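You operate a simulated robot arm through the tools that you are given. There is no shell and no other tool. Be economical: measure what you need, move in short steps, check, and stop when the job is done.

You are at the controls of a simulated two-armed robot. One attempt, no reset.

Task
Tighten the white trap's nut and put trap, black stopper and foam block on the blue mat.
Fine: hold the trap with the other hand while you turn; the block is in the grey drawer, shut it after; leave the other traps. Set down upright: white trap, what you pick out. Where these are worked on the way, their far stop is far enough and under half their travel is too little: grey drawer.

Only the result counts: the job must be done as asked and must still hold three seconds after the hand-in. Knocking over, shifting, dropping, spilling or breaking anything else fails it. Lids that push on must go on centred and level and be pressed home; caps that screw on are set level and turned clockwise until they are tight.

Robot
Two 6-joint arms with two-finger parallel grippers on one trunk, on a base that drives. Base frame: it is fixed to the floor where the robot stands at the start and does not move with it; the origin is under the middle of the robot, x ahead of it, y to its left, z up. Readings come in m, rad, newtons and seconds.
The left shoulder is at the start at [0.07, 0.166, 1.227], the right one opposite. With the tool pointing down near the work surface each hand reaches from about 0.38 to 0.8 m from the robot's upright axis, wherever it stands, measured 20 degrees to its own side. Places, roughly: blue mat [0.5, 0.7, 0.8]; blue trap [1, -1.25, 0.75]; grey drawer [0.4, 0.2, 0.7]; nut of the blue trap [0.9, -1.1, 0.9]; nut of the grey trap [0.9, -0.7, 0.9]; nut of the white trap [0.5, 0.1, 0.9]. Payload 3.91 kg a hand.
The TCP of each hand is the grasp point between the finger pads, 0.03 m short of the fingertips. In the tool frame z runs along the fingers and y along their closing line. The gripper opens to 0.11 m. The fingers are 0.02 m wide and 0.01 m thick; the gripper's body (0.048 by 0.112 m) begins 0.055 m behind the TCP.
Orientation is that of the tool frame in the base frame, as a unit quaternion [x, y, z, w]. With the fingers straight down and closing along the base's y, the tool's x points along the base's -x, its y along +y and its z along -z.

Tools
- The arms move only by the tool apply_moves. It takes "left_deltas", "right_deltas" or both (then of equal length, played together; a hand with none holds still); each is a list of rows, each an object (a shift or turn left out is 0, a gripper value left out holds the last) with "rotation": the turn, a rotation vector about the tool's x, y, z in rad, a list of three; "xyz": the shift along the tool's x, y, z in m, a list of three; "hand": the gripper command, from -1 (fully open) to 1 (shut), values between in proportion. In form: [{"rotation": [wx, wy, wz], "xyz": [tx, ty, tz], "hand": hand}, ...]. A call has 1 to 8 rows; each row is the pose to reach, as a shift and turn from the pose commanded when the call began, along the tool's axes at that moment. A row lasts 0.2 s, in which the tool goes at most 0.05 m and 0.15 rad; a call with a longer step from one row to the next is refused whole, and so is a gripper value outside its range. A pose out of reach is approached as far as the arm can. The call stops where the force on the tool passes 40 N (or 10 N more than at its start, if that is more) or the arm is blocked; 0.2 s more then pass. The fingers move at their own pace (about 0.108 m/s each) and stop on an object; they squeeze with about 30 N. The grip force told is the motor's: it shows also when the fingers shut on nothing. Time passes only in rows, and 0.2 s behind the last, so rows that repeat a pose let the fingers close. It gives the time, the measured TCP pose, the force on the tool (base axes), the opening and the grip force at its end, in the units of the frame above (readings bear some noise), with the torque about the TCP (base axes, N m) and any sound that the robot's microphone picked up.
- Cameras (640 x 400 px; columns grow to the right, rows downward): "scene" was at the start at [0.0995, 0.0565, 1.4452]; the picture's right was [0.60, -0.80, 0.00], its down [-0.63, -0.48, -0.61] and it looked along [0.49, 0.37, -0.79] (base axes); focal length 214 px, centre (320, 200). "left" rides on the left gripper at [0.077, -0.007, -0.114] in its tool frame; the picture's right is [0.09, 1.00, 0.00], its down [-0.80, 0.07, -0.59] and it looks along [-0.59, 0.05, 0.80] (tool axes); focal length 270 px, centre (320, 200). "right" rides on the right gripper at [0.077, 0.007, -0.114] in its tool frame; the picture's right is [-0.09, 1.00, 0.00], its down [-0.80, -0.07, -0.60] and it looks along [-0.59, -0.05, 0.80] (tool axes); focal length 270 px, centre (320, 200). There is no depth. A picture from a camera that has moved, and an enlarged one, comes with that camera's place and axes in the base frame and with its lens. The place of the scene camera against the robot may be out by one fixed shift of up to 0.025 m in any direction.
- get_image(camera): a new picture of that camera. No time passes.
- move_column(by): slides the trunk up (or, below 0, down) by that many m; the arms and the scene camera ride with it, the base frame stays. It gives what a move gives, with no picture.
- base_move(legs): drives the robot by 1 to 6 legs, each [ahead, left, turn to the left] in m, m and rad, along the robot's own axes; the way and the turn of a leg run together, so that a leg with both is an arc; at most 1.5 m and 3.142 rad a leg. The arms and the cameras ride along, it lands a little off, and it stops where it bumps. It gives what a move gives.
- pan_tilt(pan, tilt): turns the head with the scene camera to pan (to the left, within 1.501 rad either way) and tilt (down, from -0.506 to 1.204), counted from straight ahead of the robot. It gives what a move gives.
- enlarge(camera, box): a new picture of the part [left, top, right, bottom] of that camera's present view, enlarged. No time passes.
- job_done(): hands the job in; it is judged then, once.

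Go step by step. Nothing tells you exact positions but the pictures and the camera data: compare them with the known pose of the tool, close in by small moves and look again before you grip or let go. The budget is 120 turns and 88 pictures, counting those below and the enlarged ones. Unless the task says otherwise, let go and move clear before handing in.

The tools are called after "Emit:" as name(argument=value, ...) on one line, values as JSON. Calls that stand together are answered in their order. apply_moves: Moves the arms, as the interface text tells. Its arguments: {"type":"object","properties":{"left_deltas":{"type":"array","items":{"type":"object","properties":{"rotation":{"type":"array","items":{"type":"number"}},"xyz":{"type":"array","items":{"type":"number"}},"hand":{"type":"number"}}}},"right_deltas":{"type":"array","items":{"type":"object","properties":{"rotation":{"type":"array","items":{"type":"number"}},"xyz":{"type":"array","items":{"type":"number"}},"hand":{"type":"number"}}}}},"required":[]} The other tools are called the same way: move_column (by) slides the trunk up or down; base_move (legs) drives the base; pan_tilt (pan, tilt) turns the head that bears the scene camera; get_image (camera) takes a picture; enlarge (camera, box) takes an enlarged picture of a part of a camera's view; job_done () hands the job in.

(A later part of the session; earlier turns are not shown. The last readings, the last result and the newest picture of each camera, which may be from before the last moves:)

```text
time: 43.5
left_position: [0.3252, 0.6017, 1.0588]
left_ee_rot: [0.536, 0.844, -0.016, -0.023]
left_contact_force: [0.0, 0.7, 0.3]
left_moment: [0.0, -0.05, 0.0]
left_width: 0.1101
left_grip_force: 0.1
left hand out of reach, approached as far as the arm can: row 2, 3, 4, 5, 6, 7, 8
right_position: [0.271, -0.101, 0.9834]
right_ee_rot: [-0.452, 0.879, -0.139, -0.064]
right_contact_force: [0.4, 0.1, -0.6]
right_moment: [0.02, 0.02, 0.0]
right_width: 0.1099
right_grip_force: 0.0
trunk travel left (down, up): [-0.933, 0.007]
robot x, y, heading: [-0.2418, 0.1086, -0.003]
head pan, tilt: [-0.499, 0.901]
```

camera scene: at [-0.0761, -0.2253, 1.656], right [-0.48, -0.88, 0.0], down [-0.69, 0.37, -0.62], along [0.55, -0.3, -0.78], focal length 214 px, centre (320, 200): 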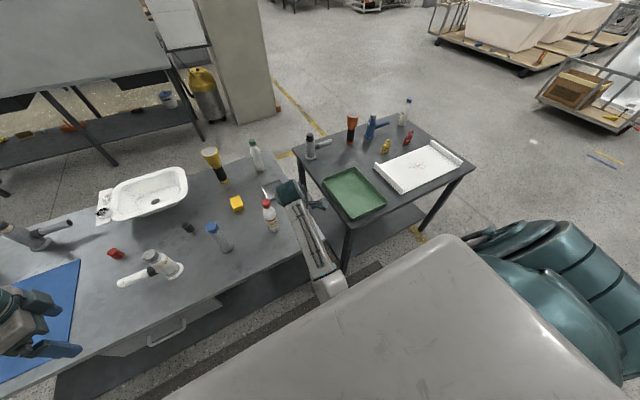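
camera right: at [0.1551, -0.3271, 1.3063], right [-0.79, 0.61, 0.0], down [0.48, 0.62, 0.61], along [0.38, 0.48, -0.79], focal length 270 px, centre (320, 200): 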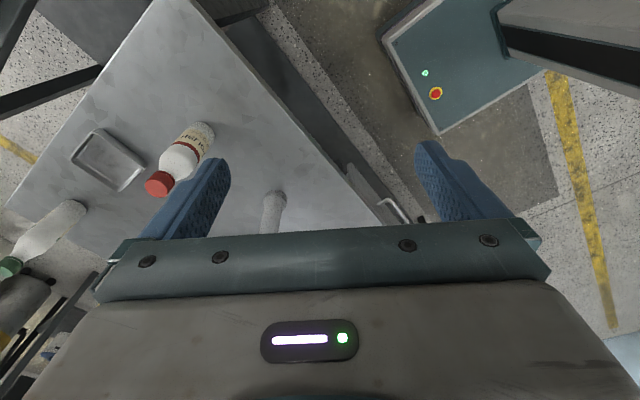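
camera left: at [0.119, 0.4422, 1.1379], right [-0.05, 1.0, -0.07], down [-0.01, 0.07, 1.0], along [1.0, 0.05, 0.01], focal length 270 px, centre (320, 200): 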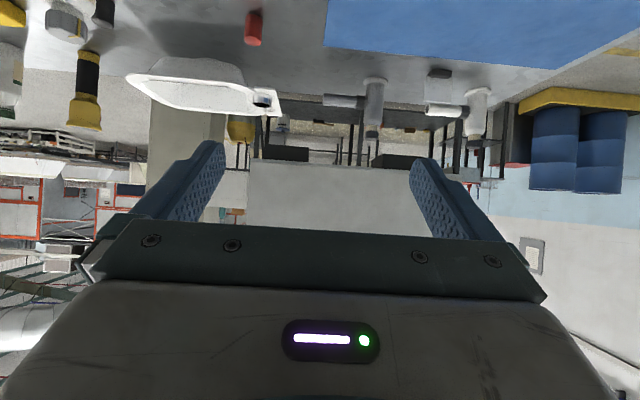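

Check whether the arm creeps further with repeated smaller steps.

Emit:
apply_moves(left_deltas=[{"xyz": [0, 0, 0.02]}, {"xyz": [0, 0, 0.04]}, {"xyz": [0, 0, 0.06]}, {"xyz": [0, 0, 0.08]}])

Emit:
apply_moves(left_deltas=[{"xyz": [-0.02, 0, 0]}, {"xyz": [-0.04, 0, 0]}, {"xyz": [-0.06, 0, 0]}, {"xyz": [-0.08, 0, 0]}])

Emit:
pan_tilt(pan=0.8, tilt=0.8)

Emit:
get_image(camera="scene")

```text
time: 44.5
left_position: [0.3, 0.5848, 1.0423]
left_ee_rot: [0.536, 0.844, -0.016, -0.023]
left_contact_force: [-0.2, 0.0, 0.7]
left_moment: [0.01, -0.01, 0.0]
left_width: 0.1099
left_grip_force: 0.0
left hand out of reach, approached as far as the arm can: row 1, 2, 3, 4
right_position: [0.2707, -0.1006, 0.9835]
right_ee_rot: [-0.45, 0.88, -0.138, -0.063]
right_contact_force: [-0.1, 0.1, 0.5]
right_moment: [-0.04, 0.02, 0.0]
right_width: 0.1098
right_grip_force: 0.2
trunk travel left (down, up): [-0.933, 0.007]
robot x, y, heading: [-0.2425, 0.1095, 0.004]
head pan, tilt: [-0.499, 0.901]
```

```text
time: 45.5
left_position: [0.2934, 0.5782, 1.0395]
left_ee_rot: [0.536, 0.844, -0.016, -0.023]
left_contact_force: [0.3, -0.3, 0.3]
left_moment: [0.0, -0.01, -0.01]
left_width: 0.1101
left_grip_force: 0.1
left hand out of reach, approached as far as the arm can: row 1, 2, 3, 4
right_position: [0.2716, -0.1002, 0.9845]
right_ee_rot: [-0.451, 0.879, -0.139, -0.063]
right_contact_force: [0.0, -0.4, -0.3]
right_moment: [-0.01, 0.0, -0.05]
right_width: 0.1099
right_grip_force: 0.1
trunk travel left (down, up): [-0.933, 0.007]
robot x, y, heading: [-0.2434, 0.1094, -0.001]
head pan, tilt: [-0.499, 0.901]
```

```text
time: 47.0
left_position: [0.294, 0.5791, 1.0408]
left_ee_rot: [0.536, 0.844, -0.016, -0.022]
left_contact_force: [0.1, -0.6, -0.3]
left_moment: [-0.01, 0.0, 0.01]
left_width: 0.1102
left_grip_force: 0.1
right_position: [0.2699, -0.1006, 0.9839]
right_ee_rot: [-0.451, 0.879, -0.139, -0.064]
right_contact_force: [0.0, 0.1, -0.4]
right_moment: [-0.02, 0.02, 0.02]
right_width: 0.1099
right_grip_force: 0.0
trunk travel left (down, up): [-0.933, 0.007]
robot x, y, heading: [-0.2426, 0.11, -0.001]
head pan, tilt: [0.799, 0.799]
```

```text
66 pictures are left
camera scene: at [-0.1457, 0.178, 1.6639], right [0.72, -0.7, 0.0], down [-0.5, -0.51, -0.7], along [0.49, 0.5, -0.72], focal length 214 px, centre (320, 200)
```

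scene: 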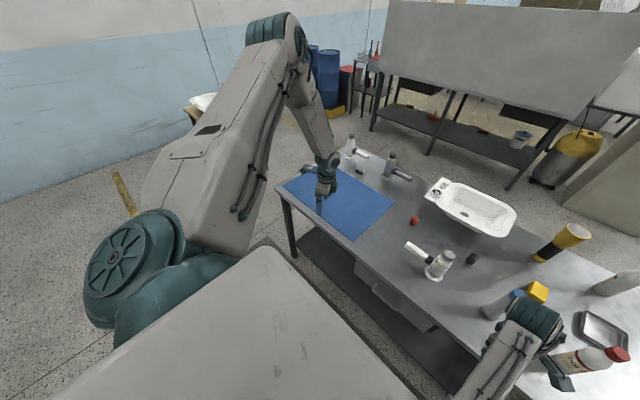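

The left's upper arm seems to rest against the chest shell in its elbow-high posture. I'll try to flip it to the elbow-low posture by taking the hand out to the side (clear floor), down to full stretch, and back in.

Emit:
apply_moves(left_deltas=[{"xyz": [0.041, -0.0075, -0.0075]}, {"xyz": [0.082, -0.015, -0.015]}, {"xyz": [0.123, -0.0225, -0.0225]}, {"xyz": [0.164, -0.03, -0.03]}, {"xyz": [0.205, -0.0375, -0.0375]}, {"xyz": [0.246, -0.045, -0.045]}, {"xyz": [0.287, -0.0525, -0.0525]}, {"xyz": [0.327, -0.06, -0.06]}])

Emit:
apply_moves(left_deltas=[{"xyz": [0, 0, 0.05]}, {"xyz": [0, 0, 0.1]}, {"xyz": [0, 0, 0.15]}, {"xyz": [0, 0, 0.2]}, {"xyz": [0, 0, 0.25]}, {"xyz": [0, 0, 0.3]}, {"xyz": [0, 0, 0.35]}, {"xyz": [0, 0, 0.4]}])

```text
time: 48.8
left_position: [0.169, 0.7785, 1.0981]
left_ee_rot: [0.536, 0.844, -0.016, -0.023]
left_contact_force: [-0.5, -0.4, 0.1]
left_moment: [0.02, 0.01, 0.0]
left_width: 0.1099
left_grip_force: 0.1
left hand out of reach, approached as far as the arm can: row 6, 7, 8
right_position: [0.271, -0.1016, 0.985]
right_ee_rot: [-0.452, 0.879, -0.139, -0.064]
right_contact_force: [-0.1, 0.2, -0.7]
right_moment: [0.01, 0.02, -0.03]
right_width: 0.1103
right_grip_force: 0.0
trunk travel left (down, up): [-0.933, 0.007]
robot x, y, heading: [-0.2417, 0.1104, 0.002]
head pan, tilt: [0.799, 0.799]
```

```text
time: 50.6
left_position: [0.0718, 0.7663, 0.9431]
left_ee_rot: [0.536, 0.844, -0.016, -0.023]
left_contact_force: [0.2, -0.5, 0.2]
left_moment: [-0.01, 0.03, 0.0]
left_width: 0.1101
left_grip_force: 0.0
left hand out of reach, approached as far as the arm can: row 3, 4, 5, 6, 7, 8
right_position: [0.2723, -0.1014, 0.984]
right_ee_rot: [-0.451, 0.879, -0.138, -0.064]
right_contact_force: [0.1, 0.7, -0.2]
right_moment: [0.02, 0.0, 0.01]
right_width: 0.1101
right_grip_force: 0.1
trunk travel left (down, up): [-0.933, 0.007]
robot x, y, heading: [-0.2419, 0.1066, 0.001]
head pan, tilt: [0.799, 0.799]
```

Progress is partial; the wrist seems to bind. Let the hand tilt outward while lowering.

Emit:
apply_moves(left_deltas=[{"rotation": [0, 0.14, 0], "xyz": [0, 0, 0.02]}, {"rotation": [0, 0.28, 0], "xyz": [0, 0, 0.05]}, {"rotation": [0, 0.42, 0], "xyz": [0, 0, 0.09]}, {"rotation": [0, 0.56, 0], "xyz": [0, 0, 0.13]}, {"rotation": [0, 0.7, 0], "xyz": [0, 0, 0.17]}, {"rotation": [0, 0.8, 0], "xyz": [0, 0, 0.21]}, {"rotation": [0, 0.8, 0], "xyz": [0, 0, 0.25]}, {"rotation": [0, 0.8, 0], "xyz": [0, 0, 0.3]}])

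Emit:
pan_tilt(pan=1.4, tilt=0.7)

Emit:
get_image(camera="scene")

```text
time: 52.4
left_position: [-0.0527, 0.7964, 0.9836]
left_ee_rot: [0.5, 0.768, 0.194, -0.349]
left_contact_force: [0.3, -0.4, 0.2]
left_moment: [0.0, 0.01, -0.01]
left_width: 0.1101
left_grip_force: 0.0
left hand out of reach, approached as far as the arm can: row 1, 2, 3, 4, 5, 6, 7, 8
right_position: [0.2713, -0.0997, 0.9835]
right_ee_rot: [-0.451, 0.879, -0.139, -0.064]
right_contact_force: [0.4, -0.4, -0.9]
right_moment: [0.01, -0.01, 0.0]
right_width: 0.1101
right_grip_force: 0.1
trunk travel left (down, up): [-0.933, 0.007]
robot x, y, heading: [-0.2422, 0.1095, -0.001]
head pan, tilt: [0.799, 0.799]
```

```text
time: 53.4
left_position: [-0.0535, 0.7968, 0.9832]
left_ee_rot: [0.501, 0.769, 0.194, -0.348]
left_contact_force: [0.3, 0.9, -0.1]
left_moment: [-0.01, -0.01, -0.02]
left_width: 0.1101
left_grip_force: 0.1
right_position: [0.2715, -0.0987, 0.9853]
right_ee_rot: [-0.451, 0.879, -0.14, -0.063]
right_contact_force: [-0.3, -0.1, -0.8]
right_moment: [0.02, -0.01, 0.01]
right_width: 0.1099
right_grip_force: 0.0
trunk travel left (down, up): [-0.933, 0.007]
robot x, y, heading: [-0.2442, 0.1091, 0.003]
head pan, tilt: [1.4, 0.7]
```

```text
65 pictures are left
camera scene: at [-0.1877, 0.204, 1.6721], right [0.98, -0.17, 0.0], down [-0.11, -0.63, -0.76], along [0.13, 0.75, -0.64], focal length 214 px, centre (320, 200)
```

scene: 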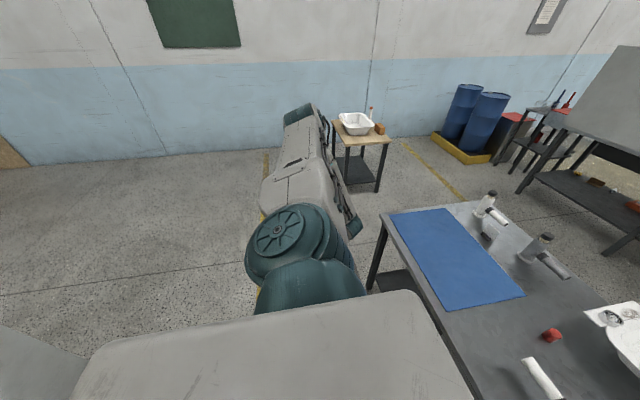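

The right arm got free at shoulder-relative (0.32, 0.22, −0.39) with mirrored yaw; replicate exactly for the left: tool down, yaw ≈1.1, go there from above, then lower.

Emit:
apply_moves(left_deltas=[{"xyz": [-0.009, 0.007, -0.0445], "rotation": [0, -0.1, 0]}, {"xyz": [-0.0175, 0.014, -0.089], "rotation": [0, -0.2, 0]}, {"xyz": [-0.026, 0.021, -0.1335], "rotation": [0, -0.3, 0]}, {"xyz": [-0.035, 0.028, -0.178], "rotation": [0, -0.4, 0]}, {"xyz": [-0.044, 0.035, -0.2225], "rotation": [0, -0.5, 0]}, {"xyz": [-0.0525, 0.042, -0.267], "rotation": [0, -0.6, 0]}, {"xyz": [-0.061, 0.049, -0.3115], "rotation": [0, -0.7, 0]}, {"xyz": [-0.07, 0.056, -0.356], "rotation": [0, -0.8, 0]}])

```text
time: 55.2
left_position: [0.1374, 0.5424, 1.1718]
left_ee_rot: [0.536, 0.844, -0.015, -0.024]
left_contact_force: [0.7, -0.7, 0.0]
left_moment: [0.06, 0.05, 0.02]
left_width: 0.1102
left_grip_force: 0.0
left hand out of reach, approached as far as the arm can: row 1, 2, 3, 4, 5, 6, 7
right_position: [0.2732, -0.1034, 0.9806]
right_ee_rot: [-0.452, 0.879, -0.137, -0.065]
right_contact_force: [0.8, -0.4, -1.1]
right_moment: [0.05, 0.03, 0.01]
right_width: 0.11
right_grip_force: 0.1
trunk travel left (down, up): [-0.933, 0.007]
robot x, y, heading: [-0.239, 0.1089, -0.003]
head pan, tilt: [1.4, 0.7]
```

Emit:
apply_moves(left_deltas=[{"xyz": [-0.02, 0, 0.03]}, {"xyz": [-0.04, 0, 0.06]}, {"xyz": [-0.04, 0, 0.09]}, {"xyz": [-0.04, 0, 0.12]}])

Emit:
apply_moves(left_deltas=[{"xyz": [-0.04, 0.01, 0]}, {"xyz": [-0.08, 0.02, 0]}, {"xyz": [-0.12, 0.03, 0]}, {"xyz": [-0.16, 0.04, 0]}])

```text
time: 56.2
left_position: [0.143, 0.5111, 1.0502]
left_ee_rot: [0.535, 0.845, -0.017, -0.022]
left_contact_force: [0.4, 0.5, 0.3]
left_moment: [-0.03, -0.02, 0.01]
left_width: 0.11
left_grip_force: 0.0
right_position: [0.2713, -0.0987, 0.9852]
right_ee_rot: [-0.451, 0.879, -0.14, -0.065]
right_contact_force: [1.0, -0.3, -0.5]
right_moment: [-0.02, 0.01, -0.01]
right_width: 0.1099
right_grip_force: 0.0
trunk travel left (down, up): [-0.933, 0.007]
robot x, y, heading: [-0.2442, 0.1099, -0.002]
head pan, tilt: [1.4, 0.7]
```

```text
time: 57.2
left_position: [0.1803, 0.4817, 1.0815]
left_ee_rot: [0.536, 0.844, -0.015, -0.023]
left_contact_force: [0.5, -0.4, 0.1]
left_moment: [0.04, 0.0, -0.02]
left_width: 0.11
left_grip_force: 0.1
left hand out of reach, approached as far as the arm can: row 1, 2, 3, 4
right_position: [0.2729, -0.1011, 0.9823]
right_ee_rot: [-0.451, 0.88, -0.138, -0.063]
right_contact_force: [0.3, -0.4, -1.7]
right_moment: [0.01, 0.0, 0.03]
right_width: 0.1099
right_grip_force: 0.1
trunk travel left (down, up): [-0.933, 0.007]
robot x, y, heading: [-0.2448, 0.1081, -0.003]
head pan, tilt: [1.4, 0.7]
```

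It reached (0.143, 0.511, 1.05) fine. Go back there and keep lowering close to the body.

Emit:
apply_moves(left_deltas=[{"xyz": [0.03, -0.02, 0.03]}, {"xyz": [0.05, -0.045, 0.06]}, {"xyz": [0.05, -0.07, 0.1]}, {"xyz": [0.05, -0.09, 0.14]}, {"xyz": [0.05, -0.1, 0.18]}, {"xyz": [0.05, -0.1, 0.22]}, {"xyz": [0.05, -0.1, 0.26]}, {"xyz": [0.05, -0.1, 0.3]}])

Emit:
apply_moves(left_deltas=[{"xyz": [0, 0, 0.04]}, {"xyz": [0, 0, 0.08]}, {"xyz": [0, 0, 0.12]}, {"xyz": [0, 0, 0.16]}, {"xyz": [0, 0, 0.2]}])

Emit:
get_image(camera="scene")

```text
time: 59.0
left_position: [0.0435, 0.5508, 0.9865]
left_ee_rot: [0.536, 0.844, -0.015, -0.022]
left_contact_force: [-1.2, 0.1, 1.0]
left_moment: [-0.01, 0.0, 0.0]
left_width: 0.1101
left_grip_force: 0.1
left hand out of reach, approached as far as the arm can: row 3, 4, 5, 6, 7, 8
right_position: [0.2707, -0.0998, 0.9844]
right_ee_rot: [-0.451, 0.879, -0.14, -0.063]
right_contact_force: [-0.2, -0.1, -0.9]
right_moment: [-0.02, -0.01, 0.0]
right_width: 0.1097
right_grip_force: 0.1
trunk travel left (down, up): [-0.933, 0.007]
robot x, y, heading: [-0.2408, 0.1126, -0.002]
head pan, tilt: [1.4, 0.7]
```

```text
time: 60.2
left_position: [-0.0016, 0.5958, 0.9506]
left_ee_rot: [0.536, 0.843, -0.016, -0.023]
left_contact_force: [0.1, -0.8, -0.2]
left_moment: [-0.01, -0.01, 0.0]
left_width: 0.11
left_grip_force: 0.0
left hand out of reach, approached as far as the arm can: row 1, 2, 3, 4, 5
right_position: [0.2706, -0.1007, 0.9843]
right_ee_rot: [-0.451, 0.879, -0.139, -0.064]
right_contact_force: [-1.1, 1.1, -0.6]
right_moment: [-0.02, 0.0, 0.02]
right_width: 0.1104
right_grip_force: 0.1
trunk travel left (down, up): [-0.933, 0.007]
robot x, y, heading: [-0.2438, 0.1098, -0.005]
head pan, tilt: [1.4, 0.7]
```

```text
64 pictures are left
camera scene: at [-0.1881, 0.2047, 1.6721], right [0.99, -0.17, 0.0], down [-0.11, -0.64, -0.76], along [0.13, 0.75, -0.64], focal length 214 px, centre (320, 200)
```

scene: 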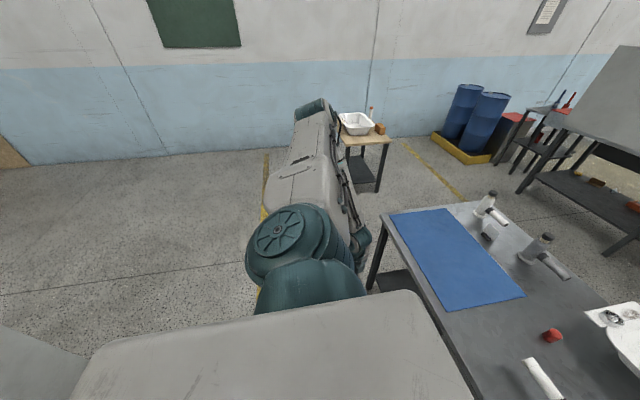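

I conclude the right arm is elbow-low (hung at start) and the left elbow-high. To flip the left I need full stretch: point the hand outward (+y) along the forearm and extend over the clear floor on the left.

Emit:
apply_moves(left_deltas=[{"rotation": [0, 0, 0.11], "xyz": [0.01, 0, -0.04]}, {"rotation": [0, 0, 0.22], "xyz": [0.03, 0, -0.08]}, {"rotation": [0, 0, 0.33], "xyz": [0.06, 0, -0.1]}, {"rotation": [0, 0, 0.44], "xyz": [0.09, 0, -0.12]}])

Emit:
apply_moves(left_deltas=[{"rotation": [0, 0.14, 0], "xyz": [0.03, 0, 0]}, {"rotation": [0, 0.28, 0], "xyz": [0.06, 0, 0]}, {"rotation": [0, 0.42, 0], "xyz": [0.09, 0, 0]}, {"rotation": [0, 0.56, 0], "xyz": [0.12, 0, 0]}, {"rotation": [0, 0.7, 0], "xyz": [0.15, 0, 0]}, {"rotation": [0, 0.84, 0], "xyz": [0.18, 0, 0]}, {"rotation": [0, 0.98, 0], "xyz": [0.21, 0, 0]}, {"rotation": [0, 1.12, 0], "xyz": [0.25, 0, 0]}])

```text
time: 61.2
left_position: [-0.0019, 0.5104, 1.0202]
left_ee_rot: [0.705, 0.709, -0.011, -0.025]
left_contact_force: [0.9, 0.5, 0.2]
left_moment: [-0.02, 0.05, 0.0]
left_width: 0.1101
left_grip_force: 0.1
left hand out of reach, approached as far as the arm can: row 1, 2, 3, 4
right_position: [0.2757, -0.1025, 0.9809]
right_ee_rot: [-0.452, 0.879, -0.137, -0.065]
right_contact_force: [0.1, -1.2, -0.4]
right_moment: [0.06, 0.04, -0.03]
right_width: 0.11
right_grip_force: 0.1
trunk travel left (down, up): [-0.933, 0.007]
robot x, y, heading: [-0.2442, 0.1099, 0.001]
head pan, tilt: [1.4, 0.7]
```

```text
time: 63.0
left_position: [-0.0391, 0.7739, 1.0383]
left_ee_rot: [0.61, 0.589, 0.359, -0.39]
left_contact_force: [0.0, 0.4, -0.4]
left_moment: [0.01, -0.02, -0.01]
left_width: 0.1099
left_grip_force: 0.2
left hand out of reach, approached as far as the arm can: row 5, 6, 7, 8
right_position: [0.2686, -0.0995, 0.9844]
right_ee_rot: [-0.451, 0.879, -0.14, -0.063]
right_contact_force: [-0.1, 0.7, 0.1]
right_moment: [-0.02, 0.0, 0.04]
right_width: 0.1101
right_grip_force: 0.1
trunk travel left (down, up): [-0.933, 0.007]
robot x, y, heading: [-0.241, 0.1083, 0.001]
head pan, tilt: [1.4, 0.7]
```

Emit:
apply_moves(left_deltas=[{"xyz": [0.015, 0, 0.033]}, {"xyz": [0.03, 0, 0.066]}, {"xyz": [0.047, 0, 0.1]}, {"xyz": [0.063, 0, 0.133]}, {"xyz": [0.08, 0, 0.166]}, {"xyz": [0.095, 0, 0.2]}, {"xyz": [0.11, 0, 0.233]}, {"xyz": [0.13, 0, 0.27]}])

Emit:
get_image(camera="scene")

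```text
time: 64.8
left_position: [-0.0367, 1.0745, 1.0312]
left_ee_rot: [0.61, 0.588, 0.358, -0.391]
left_contact_force: [0.4, 0.3, -0.2]
left_moment: [-0.01, -0.03, -0.01]
left_width: 0.1099
left_grip_force: 0.0
left hand out of reach, approached as far as the arm can: row 1, 2, 3, 4, 5, 6, 7, 8
right_position: [0.2708, -0.0993, 0.9844]
right_ee_rot: [-0.451, 0.88, -0.138, -0.064]
right_contact_force: [0.1, -0.8, -1.0]
right_moment: [-0.01, 0.02, 0.02]
right_width: 0.1101
right_grip_force: 0.1
trunk travel left (down, up): [-0.933, 0.007]
robot x, y, heading: [-0.2435, 0.1091, -0.001]
head pan, tilt: [1.4, 0.7]
```

```text
63 pictures are left
camera scene: at [-0.1888, 0.2052, 1.6721], right [0.99, -0.17, 0.0], down [-0.11, -0.64, -0.76], along [0.13, 0.75, -0.64], focal length 214 px, centre (320, 200)
```

scene: 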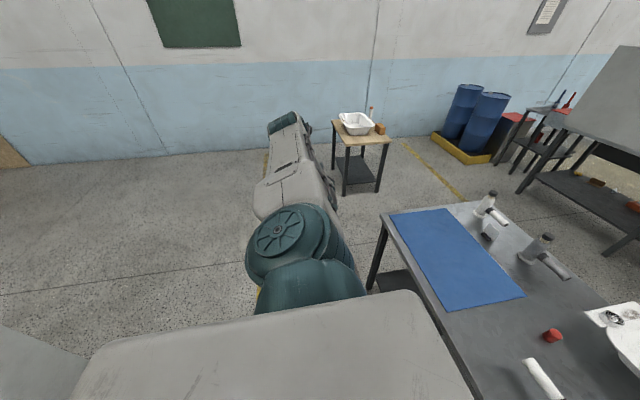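

The arm is extending. Now lower at full stretch.

Emit:
apply_moves(left_deltas=[{"xyz": [-0.037, 0, 0.025]}, {"xyz": [-0.073, 0, 0.049]}, {"xyz": [-0.11, 0, 0.074]}, {"xyz": [-0.146, 0, 0.098]}, {"xyz": [-0.183, 0, 0.123]}, {"xyz": [-0.22, 0, 0.148]}, {"xyz": [-0.256, 0, 0.172]}, {"xyz": [-0.293, 0, 0.197]}])

Emit:
apply_moves(left_deltas=[{"xyz": [-0.035, 0, -0.012], "rotation": [0, -0.1, 0]}, {"xyz": [-0.07, 0, -0.024], "rotation": [0, -0.2, 0]}, {"xyz": [-0.105, 0, -0.036], "rotation": [0, -0.3, 0]}, {"xyz": [-0.14, 0, -0.05], "rotation": [0, -0.4, 0]}, {"xyz": [-0.175, 0, -0.065], "rotation": [0, -0.5, 0]}, {"xyz": [-0.21, 0, -0.08], "rotation": [0, -0.6, 0]}, {"xyz": [-0.24, 0, -0.1], "rotation": [0, -0.7, 0]}, {"xyz": [-0.27, 0, -0.12], "rotation": [0, -0.8, 0]}])

Emit:
get_image(camera="scene")

```text
time: 66.6
left_position: [-0.0416, 1.0057, 0.7798]
left_ee_rot: [0.618, 0.573, 0.365, -0.396]
left_contact_force: [1.7, 4.2, 3.9]
left_moment: [-0.43, 0.02, 0.06]
left_width: 0.1099
left_grip_force: 0.0
left hand out of reach, approached as far as the arm can: row 5, 6, 7, 8
right_position: [0.2716, -0.1018, 0.9835]
right_ee_rot: [-0.452, 0.879, -0.138, -0.064]
right_contact_force: [-0.2, 0.4, 0.2]
right_moment: [0.0, 0.02, 0.03]
right_width: 0.1099
right_grip_force: 0.0
trunk travel left (down, up): [-0.933, 0.007]
robot x, y, heading: [-0.2448, 0.1076, 0.002]
head pan, tilt: [1.4, 0.7]
```

```text
time: 68.4
left_position: [-0.0564, 0.7745, 0.5888]
left_ee_rot: [0.701, 0.695, 0.092, -0.131]
left_contact_force: [0.8, 0.6, 0.5]
left_moment: [0.0, 0.0, -0.02]
left_width: 0.1102
left_grip_force: 0.1
left hand out of reach, approached as far as the arm can: row 7, 8
right_position: [0.2721, -0.1019, 0.9843]
right_ee_rot: [-0.451, 0.879, -0.139, -0.063]
right_contact_force: [0.7, -0.8, 0.4]
right_moment: [-0.02, -0.01, 0.02]
right_width: 0.11
right_grip_force: 0.0
trunk travel left (down, up): [-0.933, 0.007]
robot x, y, heading: [-0.2387, 0.1143, -0.002]
head pan, tilt: [1.4, 0.7]
```

```text
62 pictures are left
camera scene: at [-0.1885, 0.2036, 1.6722], right [0.99, -0.17, 0.0], down [-0.11, -0.63, -0.77], along [0.13, 0.75, -0.64], focal length 214 px, centre (320, 200)
```

scene: 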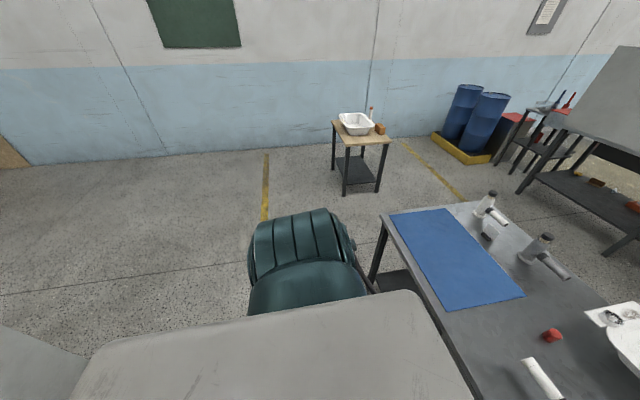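

The left arm flipped to the low-elbow posture. Now level the hand and bring it up in front of the table.

Emit:
apply_moves(left_deltas=[{"xyz": [-0.006, 0.015, -0.041], "rotation": [-0.007, -0.04, -0.001]}, {"xyz": [-0.0125, 0.03, -0.0825], "rotation": [-0.014, -0.08, -0.002]}, {"xyz": [-0.019, 0.045, -0.124], "rotation": [-0.021, -0.12, -0.003]}, {"xyz": [-0.025, 0.06, -0.165], "rotation": [-0.028, -0.16, -0.004]}, {"xyz": [-0.031, 0.075, -0.206], "rotation": [-0.035, -0.2, -0.005]}, {"xyz": [-0.0375, 0.09, -0.2475], "rotation": [-0.042, -0.24, -0.006]}, {"xyz": [-0.044, 0.105, -0.289], "rotation": [-0.049, -0.28, -0.007]}, {"xyz": [-0.05, 0.12, -0.33], "rotation": [-0.056, -0.317, -0.008]}])

Emit:
apply_moves(left_deltas=[{"xyz": [-0.01, 0.02, -0.03]}, {"xyz": [-0.02, 0.04, -0.06]}, {"xyz": [-0.03, 0.06, -0.09]}, {"xyz": [-0.05, 0.09, -0.12]}, {"xyz": [-0.07, 0.12, -0.13]}])

```text
time: 70.2
left_position: [0.0796, 0.6216, 0.881]
left_ee_rot: [0.708, 0.706, 0.0, -0.001]
left_contact_force: [0.9, -0.3, -0.2]
left_moment: [-0.06, -0.03, 0.01]
left_width: 0.1101
left_grip_force: 0.0
left hand out of reach, approached as far as the arm can: row 1
right_position: [0.2732, -0.1007, 0.9837]
right_ee_rot: [-0.452, 0.879, -0.138, -0.064]
right_contact_force: [0.0, 0.7, 0.7]
right_moment: [-0.06, -0.01, -0.01]
right_width: 0.1101
right_grip_force: 0.1
trunk travel left (down, up): [-0.933, 0.007]
robot x, y, heading: [-0.2386, 0.1076, 0.0]
head pan, tilt: [1.4, 0.7]
```

```text
time: 71.4
left_position: [0.2025, 0.5511, 1.0119]
left_ee_rot: [0.707, 0.707, 0.0, -0.002]
left_contact_force: [0.4, 0.9, 0.1]
left_moment: [0.0, 0.03, 0.0]
left_width: 0.1102
left_grip_force: 0.0
right_position: [0.2724, -0.1012, 0.9835]
right_ee_rot: [-0.452, 0.879, -0.138, -0.064]
right_contact_force: [0.4, 0.7, -1.3]
right_moment: [0.02, -0.01, 0.0]
right_width: 0.1103
right_grip_force: 0.0
trunk travel left (down, up): [-0.933, 0.007]
robot x, y, heading: [-0.2457, 0.1099, -0.004]
head pan, tilt: [1.4, 0.7]
```

Both arms are now in the good posture. Bring the left near the pipe (leaning slightly) and level the right near the nut.

Emit:
apply_moves(left_deltas=[{"xyz": [-0.03, 0.03, 0], "rotation": [0, -0.04, 0]}, {"xyz": [-0.06, 0.06, 0], "rotation": [0, -0.08, 0]}, {"xyz": [-0.09, 0.09, 0], "rotation": [0, -0.12, 0]}, {"xyz": [-0.12, 0.12, 0], "rotation": [0, -0.16, 0]}, {"xyz": [-0.15, 0.15, 0], "rotation": [0, -0.2, 0]}, {"xyz": [-0.18, 0.18, 0], "rotation": [0, -0.25, 0]}, {"xyz": [-0.2, 0.21, 0], "rotation": [0, -0.3, 0]}], right_deltas=[{"xyz": [-0.022, -0.007, -0.011], "rotation": [-0.03, -0.04, -0.008]}, {"xyz": [-0.044, -0.014, -0.022], "rotation": [-0.06, -0.08, -0.017]}, {"xyz": [-0.066, -0.021, -0.034], "rotation": [-0.09, -0.12, -0.025]}, {"xyz": [-0.088, -0.028, -0.045], "rotation": [-0.12, -0.16, -0.034]}, {"xyz": [-0.11, -0.034, -0.056], "rotation": [-0.15, -0.2, -0.042]}, {"xyz": [-0.132, -0.041, -0.067], "rotation": [-0.18, -0.245, -0.05]}, {"xyz": [-0.132, -0.041, -0.067], "rotation": [-0.18, -0.245, -0.05]}])

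Emit:
pan_tilt(pan=0.0, tilt=0.8)

Emit:
get_image(camera="left")

Emit:
get_image(camera="scene")

```text
time: 73.0
left_position: [0.4085, 0.3499, 1.0108]
left_ee_rot: [0.699, 0.699, -0.105, 0.106]
left_contact_force: [-0.5, -0.3, -0.5]
left_moment: [0.05, -0.01, -0.01]
left_width: 0.1101
left_grip_force: 0.1
right_position: [0.3819, 0.0002, 1.0245]
right_ee_rot: [-0.48, 0.877, 0.0, 0.001]
right_contact_force: [-0.3, -0.5, 0.5]
right_moment: [-0.01, 0.02, -0.01]
right_width: 0.1098
right_grip_force: 0.0
trunk travel left (down, up): [-0.933, 0.007]
robot x, y, heading: [-0.2444, 0.1084, -0.004]
head pan, tilt: [1.4, 0.7]
```

```text
time: 74.5
left_position: [0.4072, 0.351, 1.0112]
left_ee_rot: [0.701, 0.698, -0.105, 0.106]
left_contact_force: [-0.1, 0.0, 0.7]
left_moment: [0.02, -0.04, 0.02]
left_width: 0.1101
left_grip_force: 0.0
right_position: [0.3814, -0.0002, 1.0238]
right_ee_rot: [-0.479, 0.878, -0.002, 0.0]
right_contact_force: [-0.1, 0.4, 0.7]
right_moment: [-0.03, -0.02, 0.02]
right_width: 0.1099
right_grip_force: 0.0
trunk travel left (down, up): [-0.933, 0.007]
robot x, y, heading: [-0.241, 0.1108, -0.007]
head pan, tilt: [0.0, 0.799]
```

```text
61 pictures are left
camera left: at [0.4007, 0.4595, 1.0978], right [1.0, 0.08, -0.02], down [0.07, -0.59, 0.8], along [0.05, -0.8, -0.59], focal length 270 px, centre (320, 200)
```

left: 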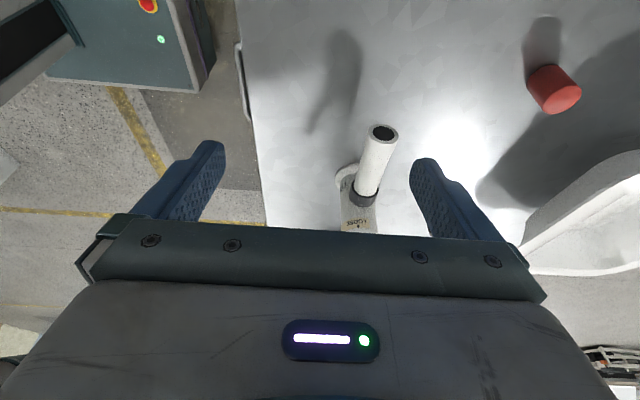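

```text
60 pictures are left
camera scene: at [-0.1215, 0.1204, 1.6639], right [0.0, -1.0, 0.0], down [-0.72, 0.0, -0.7], along [0.7, 0.0, -0.72], focal length 214 px, centre (320, 200)
```

scene: 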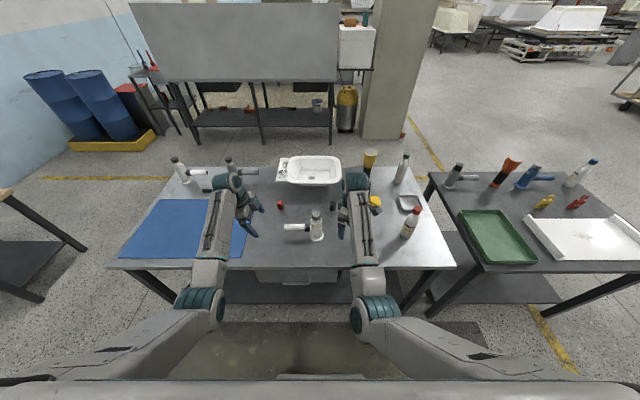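

Pipe axis at x≈0.473, z≈0.887, y 0.19–0.29. Line up the left hand over it and descend most of the way.

Emit:
apply_moves(left_deltas=[{"xyz": [-0.027, 0.033, 0]}, {"xyz": [-0.0546, 0.0655, 0]}, {"xyz": [-0.0546, 0.0655, 0.04]}, {"xyz": [-0.0546, 0.0655, 0.08]}, {"xyz": [-0.0546, 0.0655, 0.11]}])

Emit:
get_image(camera="left")

Emit:
enlarge(camera="scene", box=[240, 175, 368, 255])

```text
time: 75.7
left_position: [0.4756, 0.2667, 0.9222]
left_ee_rot: [0.7, 0.698, -0.106, 0.104]
left_contact_force: [0.0, -0.5, 0.6]
left_moment: [0.02, 0.01, -0.01]
left_width: 0.1099
left_grip_force: 0.0
right_position: [0.383, -0.0013, 1.0241]
right_ee_rot: [-0.48, 0.877, -0.001, 0.0]
right_contact_force: [-0.3, 0.4, 0.3]
right_moment: [-0.01, 0.02, 0.01]
right_width: 0.1098
right_grip_force: 0.1
trunk travel left (down, up): [-0.933, 0.007]
robot x, y, heading: [-0.2427, 0.109, -0.002]
head pan, tilt: [0.0, 0.799]
```

```text
59 pictures are left
camera left: at [0.4686, 0.3747, 1.009], right [1.0, 0.08, -0.03], down [0.07, -0.59, 0.8], along [0.05, -0.8, -0.59], focal length 270 px, centre (320, 200)
```

left: 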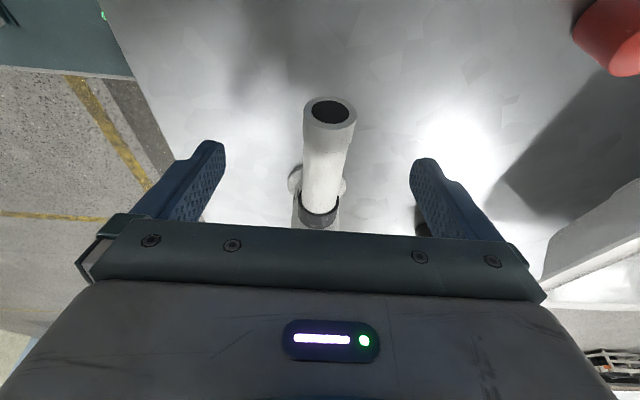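

```text
5.00 times, centred on (304, 215) of scene
camera zoom: at [-0.1199, 0.1189, 1.6638], right [0.0, -1.0, 0.0], down [-0.72, 0.0, -0.7], along [0.7, 0.0, -0.72], focal length 1072 px, centre (400, 125)
```

zoom: 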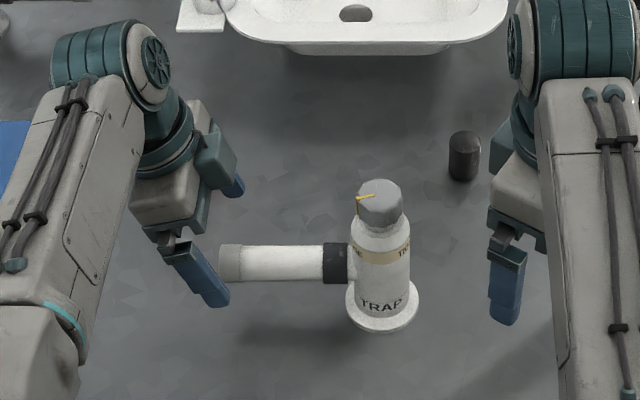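

Aligned on the pipe (x≈0.478). Descend the remaining 0.036 and close.

Emit:
apply_moves(left_deltas=[{"xyz": [0, 0.002, 0.018]}, {"xyz": [0, 0.002, 0.036]}, {"xyz": [0, 0.002, 0.036], "hand": 0.0}, {"xyz": [0, 0.002, 0.036], "hand": 0.3}, {"xyz": [0, 0.002, 0.036], "hand": 1}, {"xyz": [0, 0.002, 0.036], "hand": 1}, {"xyz": [0, 0.002, 0.036], "hand": 1}])

Emit:
get_image(camera="left")

Emit:
get_image(camera="right")

```text
time: 77.3
left_position: [0.4764, 0.2559, 0.888]
left_ee_rot: [0.7, 0.698, -0.105, 0.106]
left_contact_force: [0.3, 0.5, 1.7]
left_moment: [-0.16, 0.02, 0.11]
left_width: 0.0309
left_grip_force: 30.1
right_position: [0.3811, -0.0, 1.0242]
right_ee_rot: [-0.48, 0.877, -0.001, 0.001]
right_contact_force: [-1.1, 0.1, 0.6]
right_moment: [0.03, 0.03, 0.0]
right_width: 0.1101
right_grip_force: 0.0
trunk travel left (down, up): [-0.933, 0.007]
robot x, y, heading: [-0.2411, 0.1113, 0.001]
head pan, tilt: [0.0, 0.799]
```

```text
57 pictures are left
camera left: at [0.4694, 0.3648, 0.9754], right [1.0, 0.08, -0.02], down [0.07, -0.59, 0.8], along [0.05, -0.8, -0.59], focal length 270 px, centre (320, 200)
```

left: 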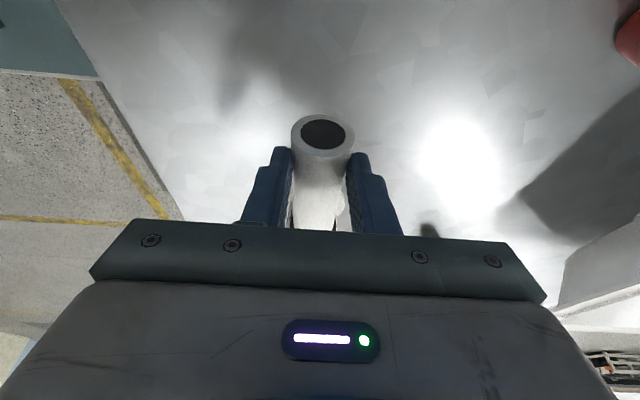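

```text
56 pictures are left
camera right: at [0.3333, -0.0598, 1.1391], right [-0.79, 0.61, 0.0], down [0.49, 0.64, 0.59], along [0.37, 0.47, -0.8], focal length 270 px, centre (320, 200)
```

right: 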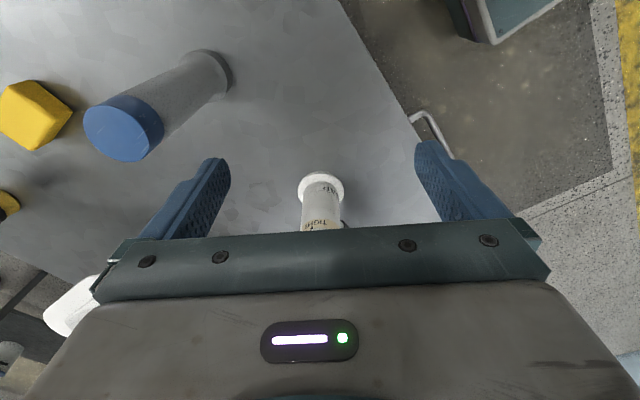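

Held (width 0.031). Now place the right hand above the nut (est. (0.476, 0.133), top ≈0.96) at z≈1.03, with more counter-rotation, and look.

Emit:
apply_moves(right_deltas=[{"xyz": [-0.035, -0.002, 0], "rotation": [0, 0, -0.12]}, {"xyz": [-0.07, -0.004, 0], "rotation": [0, 0, -0.24]}, {"xyz": [-0.11, -0.006, 0], "rotation": [0, 0, -0.36]}, {"xyz": [-0.14, -0.007, 0], "rotation": [0, 0, -0.48]}, {"xyz": [-0.163, -0.008, 0], "rotation": [0, 0, -0.6]}])

Emit:
get_image(camera="right")

Emit:
enlarge(camera="scene", box=[256, 175, 368, 245])

```text
time: 78.5
left_position: [0.476, 0.2578, 0.8886]
left_ee_rot: [0.701, 0.698, -0.105, 0.106]
left_contact_force: [1.0, -0.7, 2.0]
left_moment: [-0.11, -0.06, -0.02]
left_width: 0.0312
left_grip_force: 29.5
right_position: [0.4748, 0.1344, 1.0236]
right_ee_rot: [0.719, -0.695, 0.002, 0.0]
right_contact_force: [0.1, 0.1, 0.3]
right_moment: [0.01, 0.01, 0.01]
right_width: 0.11
right_grip_force: 0.1
trunk travel left (down, up): [-0.933, 0.007]
robot x, y, heading: [-0.2465, 0.1103, -0.002]
head pan, tilt: [0.0, 0.799]
```

```text
55 pictures are left
camera right: at [0.4698, 0.0577, 1.1389], right [-1.0, 0.06, 0.0], down [0.04, 0.8, 0.59], along [0.04, 0.59, -0.81], focal length 270 px, centre (320, 200)
```

right: 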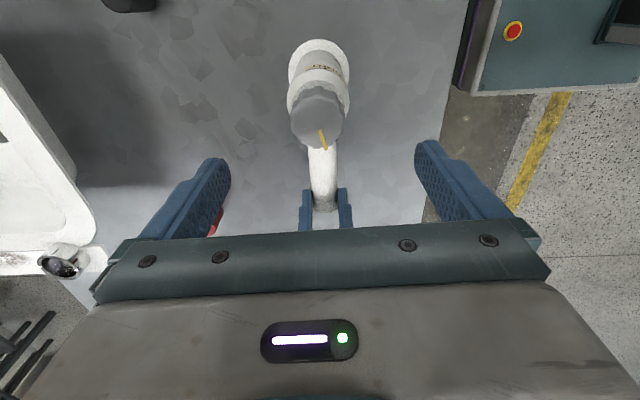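

```text
5.71 times, centred on (312, 210) of scene
camera zoom: at [-0.1217, 0.1204, 1.6639], right [0.0, -1.0, 0.0], down [-0.72, 0.0, -0.7], along [0.7, 0.0, -0.72], focal length 1226 px, centre (366, 143)
```

zoom: 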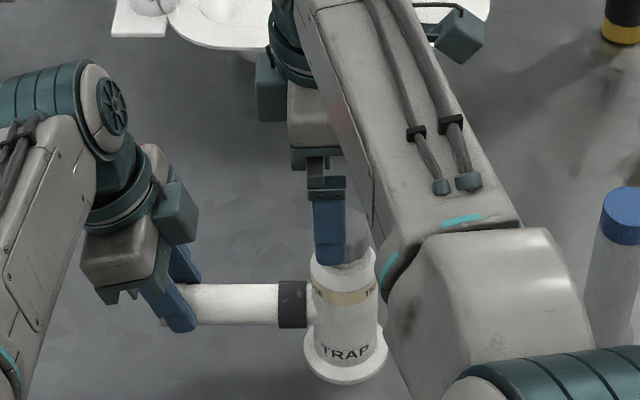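

The nut axis reads (0.477, 0.122) by the right camera, top z≈0.955. Correct and go partly down, then check.

Emit:
apply_moves(right_deltas=[{"xyz": [0.012, -0.002, 0]}, {"xyz": [0.012, -0.002, 0.03]}])

Emit:
get_image(camera="right")

```text
time: 79.1
left_position: [0.4761, 0.2569, 0.8893]
left_ee_rot: [0.7, 0.698, -0.105, 0.106]
left_contact_force: [0.5, -0.7, 1.8]
left_moment: [-0.15, 0.03, -0.01]
left_width: 0.0309
left_grip_force: 30.3
right_position: [0.4778, 0.1225, 0.9943]
right_ee_rot: [0.717, -0.697, 0.002, 0.0]
right_contact_force: [0.0, 0.3, -0.5]
right_moment: [0.0, 0.01, 0.02]
right_width: 0.11
right_grip_force: 0.1
trunk travel left (down, up): [-0.933, 0.007]
robot x, y, heading: [-0.2431, 0.1087, -0.004]
head pan, tilt: [0.0, 0.799]
```

```text
53 pictures are left
camera right: at [0.472, 0.0449, 1.1087], right [-1.0, 0.06, 0.0], down [0.05, 0.8, 0.59], along [0.04, 0.59, -0.81], focal length 270 px, centre (320, 200)
```

right: 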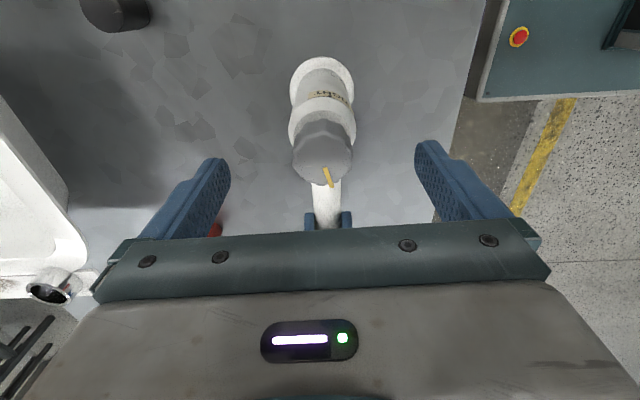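

Nut centred to within ~2 mm, top ≈0.96. Descend to z≈0.966 and close on it.

Emit:
apply_moves(right_deltas=[{"xyz": [-0.002, 0.002, 0.015]}, {"xyz": [-0.002, 0.002, 0.029]}, {"xyz": [-0.002, 0.002, 0.029], "hand": 0}, {"xyz": [-0.002, 0.002, 0.029], "hand": 0.3}, {"xyz": [-0.002, 0.002, 0.029], "hand": 1}, {"xyz": [-0.002, 0.002, 0.029], "hand": 1}, {"xyz": [-0.002, 0.002, 0.029], "hand": 1}])

Emit:
get_image(camera="right")

```text
time: 80.7
left_position: [0.4765, 0.2566, 0.8879]
left_ee_rot: [0.701, 0.698, -0.104, 0.106]
left_contact_force: [0.7, 0.3, -0.2]
left_moment: [-0.01, -0.05, 0.04]
left_width: 0.031
left_grip_force: 29.6
right_position: [0.4772, 0.1223, 0.9655]
right_ee_rot: [0.718, -0.696, 0.001, 0.0]
right_contact_force: [-0.3, 1.1, 0.6]
right_moment: [0.01, 0.02, 0.0]
right_width: 0.0366
right_grip_force: 30.0
trunk travel left (down, up): [-0.933, 0.007]
robot x, y, heading: [-0.2429, 0.1103, -0.001]
head pan, tilt: [0.0, 0.799]
```

```text
52 pictures are left
camera right: at [0.4705, 0.0464, 1.0801], right [-1.0, 0.06, 0.0], down [0.05, 0.8, 0.59], along [0.04, 0.59, -0.81], focal length 270 px, centre (320, 200)
```

right: 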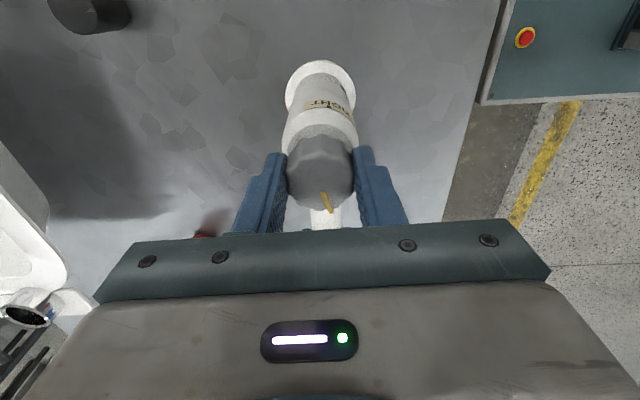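

Gripped (0.0366). Turn clockwise 1.2 rad.

Emit:
apply_moves(right_deltas=[{"rotation": [0, 0, 0.15]}, {"rotation": [0, 0, 0.3]}, {"rotation": [0, 0, 0.45]}, {"rotation": [0, 0, 0.6]}, {"rotation": [0, 0, 0.75]}, {"rotation": [0, 0, 0.9]}, {"rotation": [0, 0, 1.05]}, {"rotation": [0, 0, 1.2]}])

Emit:
get_image(camera="right")

```text
time: 82.5
left_position: [0.4758, 0.2572, 0.8883]
left_ee_rot: [0.701, 0.698, -0.105, 0.106]
left_contact_force: [6.0, -5.1, 2.2]
left_moment: [0.04, -0.05, 0.4]
left_width: 0.0311
left_grip_force: 29.8
right_position: [0.4759, 0.1235, 0.9654]
right_ee_rot: [-0.198, 0.98, -0.001, 0.002]
right_contact_force: [-6.5, 6.3, 0.5]
right_moment: [0.21, 0.35, 0.56]
right_width: 0.0366
right_grip_force: 30.1
trunk travel left (down, up): [-0.933, 0.007]
robot x, y, heading: [-0.2417, 0.1089, -0.001]
head pan, tilt: [0.0, 0.799]
```

```text
51 pictures are left
camera right: at [0.4015, 0.1001, 1.0798], right [-0.31, 0.95, 0.0], down [0.76, 0.25, 0.6], along [0.57, 0.18, -0.8], focal length 270 px, centre (320, 200)
```

right: 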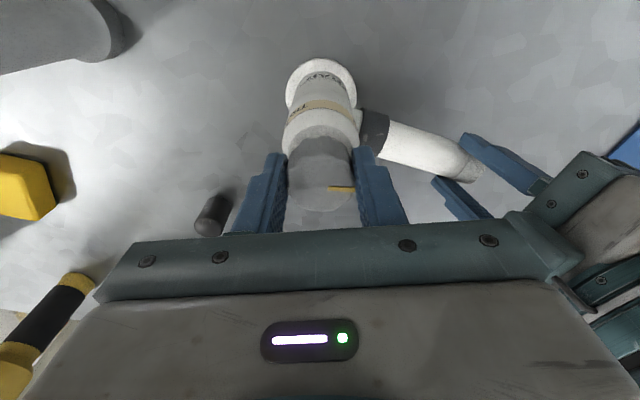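

The marker still points to +y, so the fingers slipped around the nut (≈0.56 Nm). Let me look closely at the nut and the fingers.

Emit:
enlarge(camera="right", box=[230, 50, 410, 240])

Emit:
enlarge(camera="scene", box=[280, 180, 344, 250])

```text
2.11 times, centred on (320, 145) of right
camera zoom: at [0.4015, 0.1001, 1.0798], right [-0.31, 0.95, 0.0], down [0.76, 0.25, 0.6], along [0.57, 0.18, -0.8], focal length 569 px, centre (320, 316)
```

zoom: 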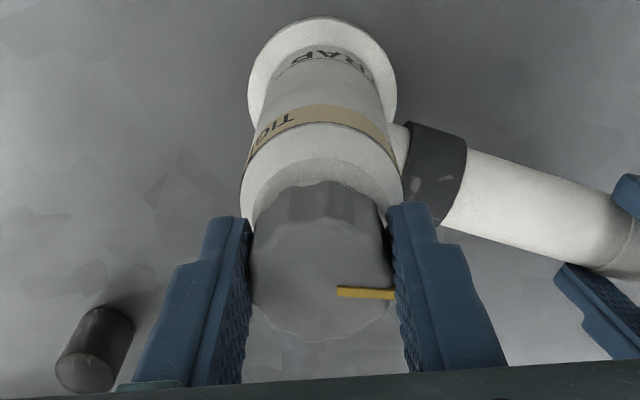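

```text
5.71 times, centred on (312, 215) of scene
camera zoom: at [-0.1214, 0.1203, 1.6639], right [0.0, -1.0, 0.0], down [-0.72, 0.0, -0.7], along [0.7, 0.0, -0.72], focal length 1226 px, centre (366, 114)
```

zoom: 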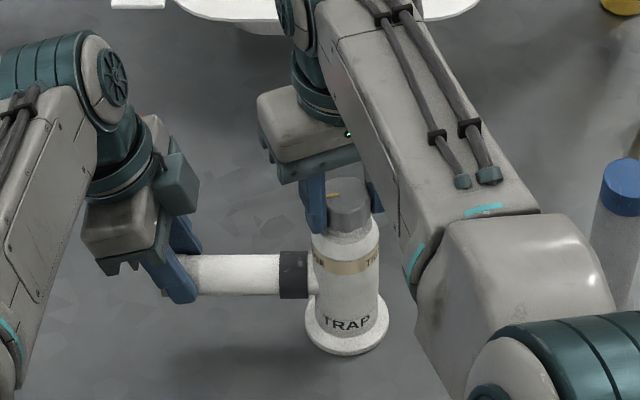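

The nut moved only ~9°. Try turning on slowly from here to see whether it follows at a lower speed.

Emit:
apply_moves(right_deltas=[{"rotation": [0, 0, 0.04]}, {"rotation": [0, 0, 0.08]}, {"rotation": [0, 0, 0.12]}, {"rotation": [0, 0, 0.16]}, {"rotation": [0, 0, 0.2]}, {"rotation": [0, 0, 0.24]}, {"rotation": [0, 0, 0.28]}, {"rotation": [0, 0, 0.32]}])

Emit:
enlarge(camera="right", box=[230, 50, 410, 240])

```text
time: 84.3
left_position: [0.4764, 0.2557, 0.8878]
left_ee_rot: [0.701, 0.698, -0.105, 0.108]
left_contact_force: [8.0, -14.2, 5.0]
left_moment: [0.0, -0.15, 0.46]
left_width: 0.0314
left_grip_force: 30.0
right_position: [0.4752, 0.1231, 0.9652]
right_ee_rot: [-0.04, 0.999, -0.001, 0.001]
right_contact_force: [-8.0, 13.8, 0.5]
right_moment: [0.34, 0.41, 0.74]
right_width: 0.0365
right_grip_force: 30.1
trunk travel left (down, up): [-0.933, 0.007]
robot x, y, heading: [-0.2415, 0.111, -0.004]
head pan, tilt: [0.0, 0.799]
```

```text
2.11 times, centred on (320, 145) of right
camera zoom: at [0.3972, 0.1245, 1.0802], right [0.01, 1.0, 0.0], down [0.8, -0.01, 0.6], along [0.6, -0.01, -0.8], focal length 569 px, centre (320, 316)
```

zoom: 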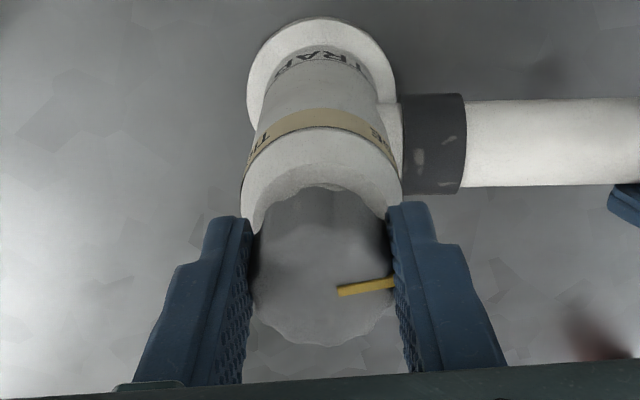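

The nut refuses clockwise at 0.74 Nm, with the marker already on LOOSE; it may sit against its stop in this direction. A small reversible test the other way will tell.

Emit:
apply_moves(right_deltas=[{"rotation": [0, 0, -0.07]}, {"rotation": [0, 0, -0.14]}, {"rotation": [0, 0, -0.21]}, {"rotation": [0, 0, -0.28]}, {"rotation": [0, 0, -0.35]}, {"rotation": [0, 0, -0.42]}])

Emit:
enlarge(camera="right", box=[230, 50, 410, 240])

```text
time: 85.7
left_position: [0.4759, 0.2566, 0.8894]
left_ee_rot: [0.701, 0.698, -0.104, 0.105]
left_contact_force: [3.4, -13.0, 7.8]
left_moment: [-0.79, -0.13, 0.35]
left_width: 0.0312
left_grip_force: 29.9
right_position: [0.4757, 0.1229, 0.967]
right_ee_rot: [-0.248, 0.969, -0.002, 0.001]
right_contact_force: [0.1, 12.7, -1.5]
right_moment: [0.72, -0.2, 0.07]
right_width: 0.0366
right_grip_force: 29.5
trunk travel left (down, up): [-0.933, 0.007]
robot x, y, heading: [-0.2423, 0.1097, -0.001]
head pan, tilt: [0.0, 0.799]
```

```text
2.11 times, centred on (320, 145) of right
camera zoom: at [0.4043, 0.0919, 1.0804], right [-0.4, 0.92, 0.0], down [0.73, 0.32, 0.6], along [0.55, 0.24, -0.8], focal length 569 px, centre (320, 316)
```

zoom: 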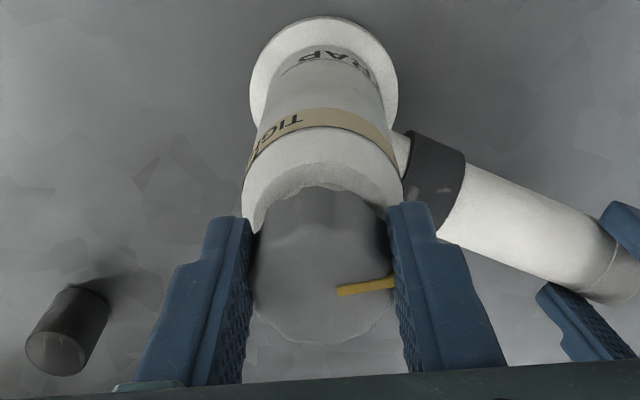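

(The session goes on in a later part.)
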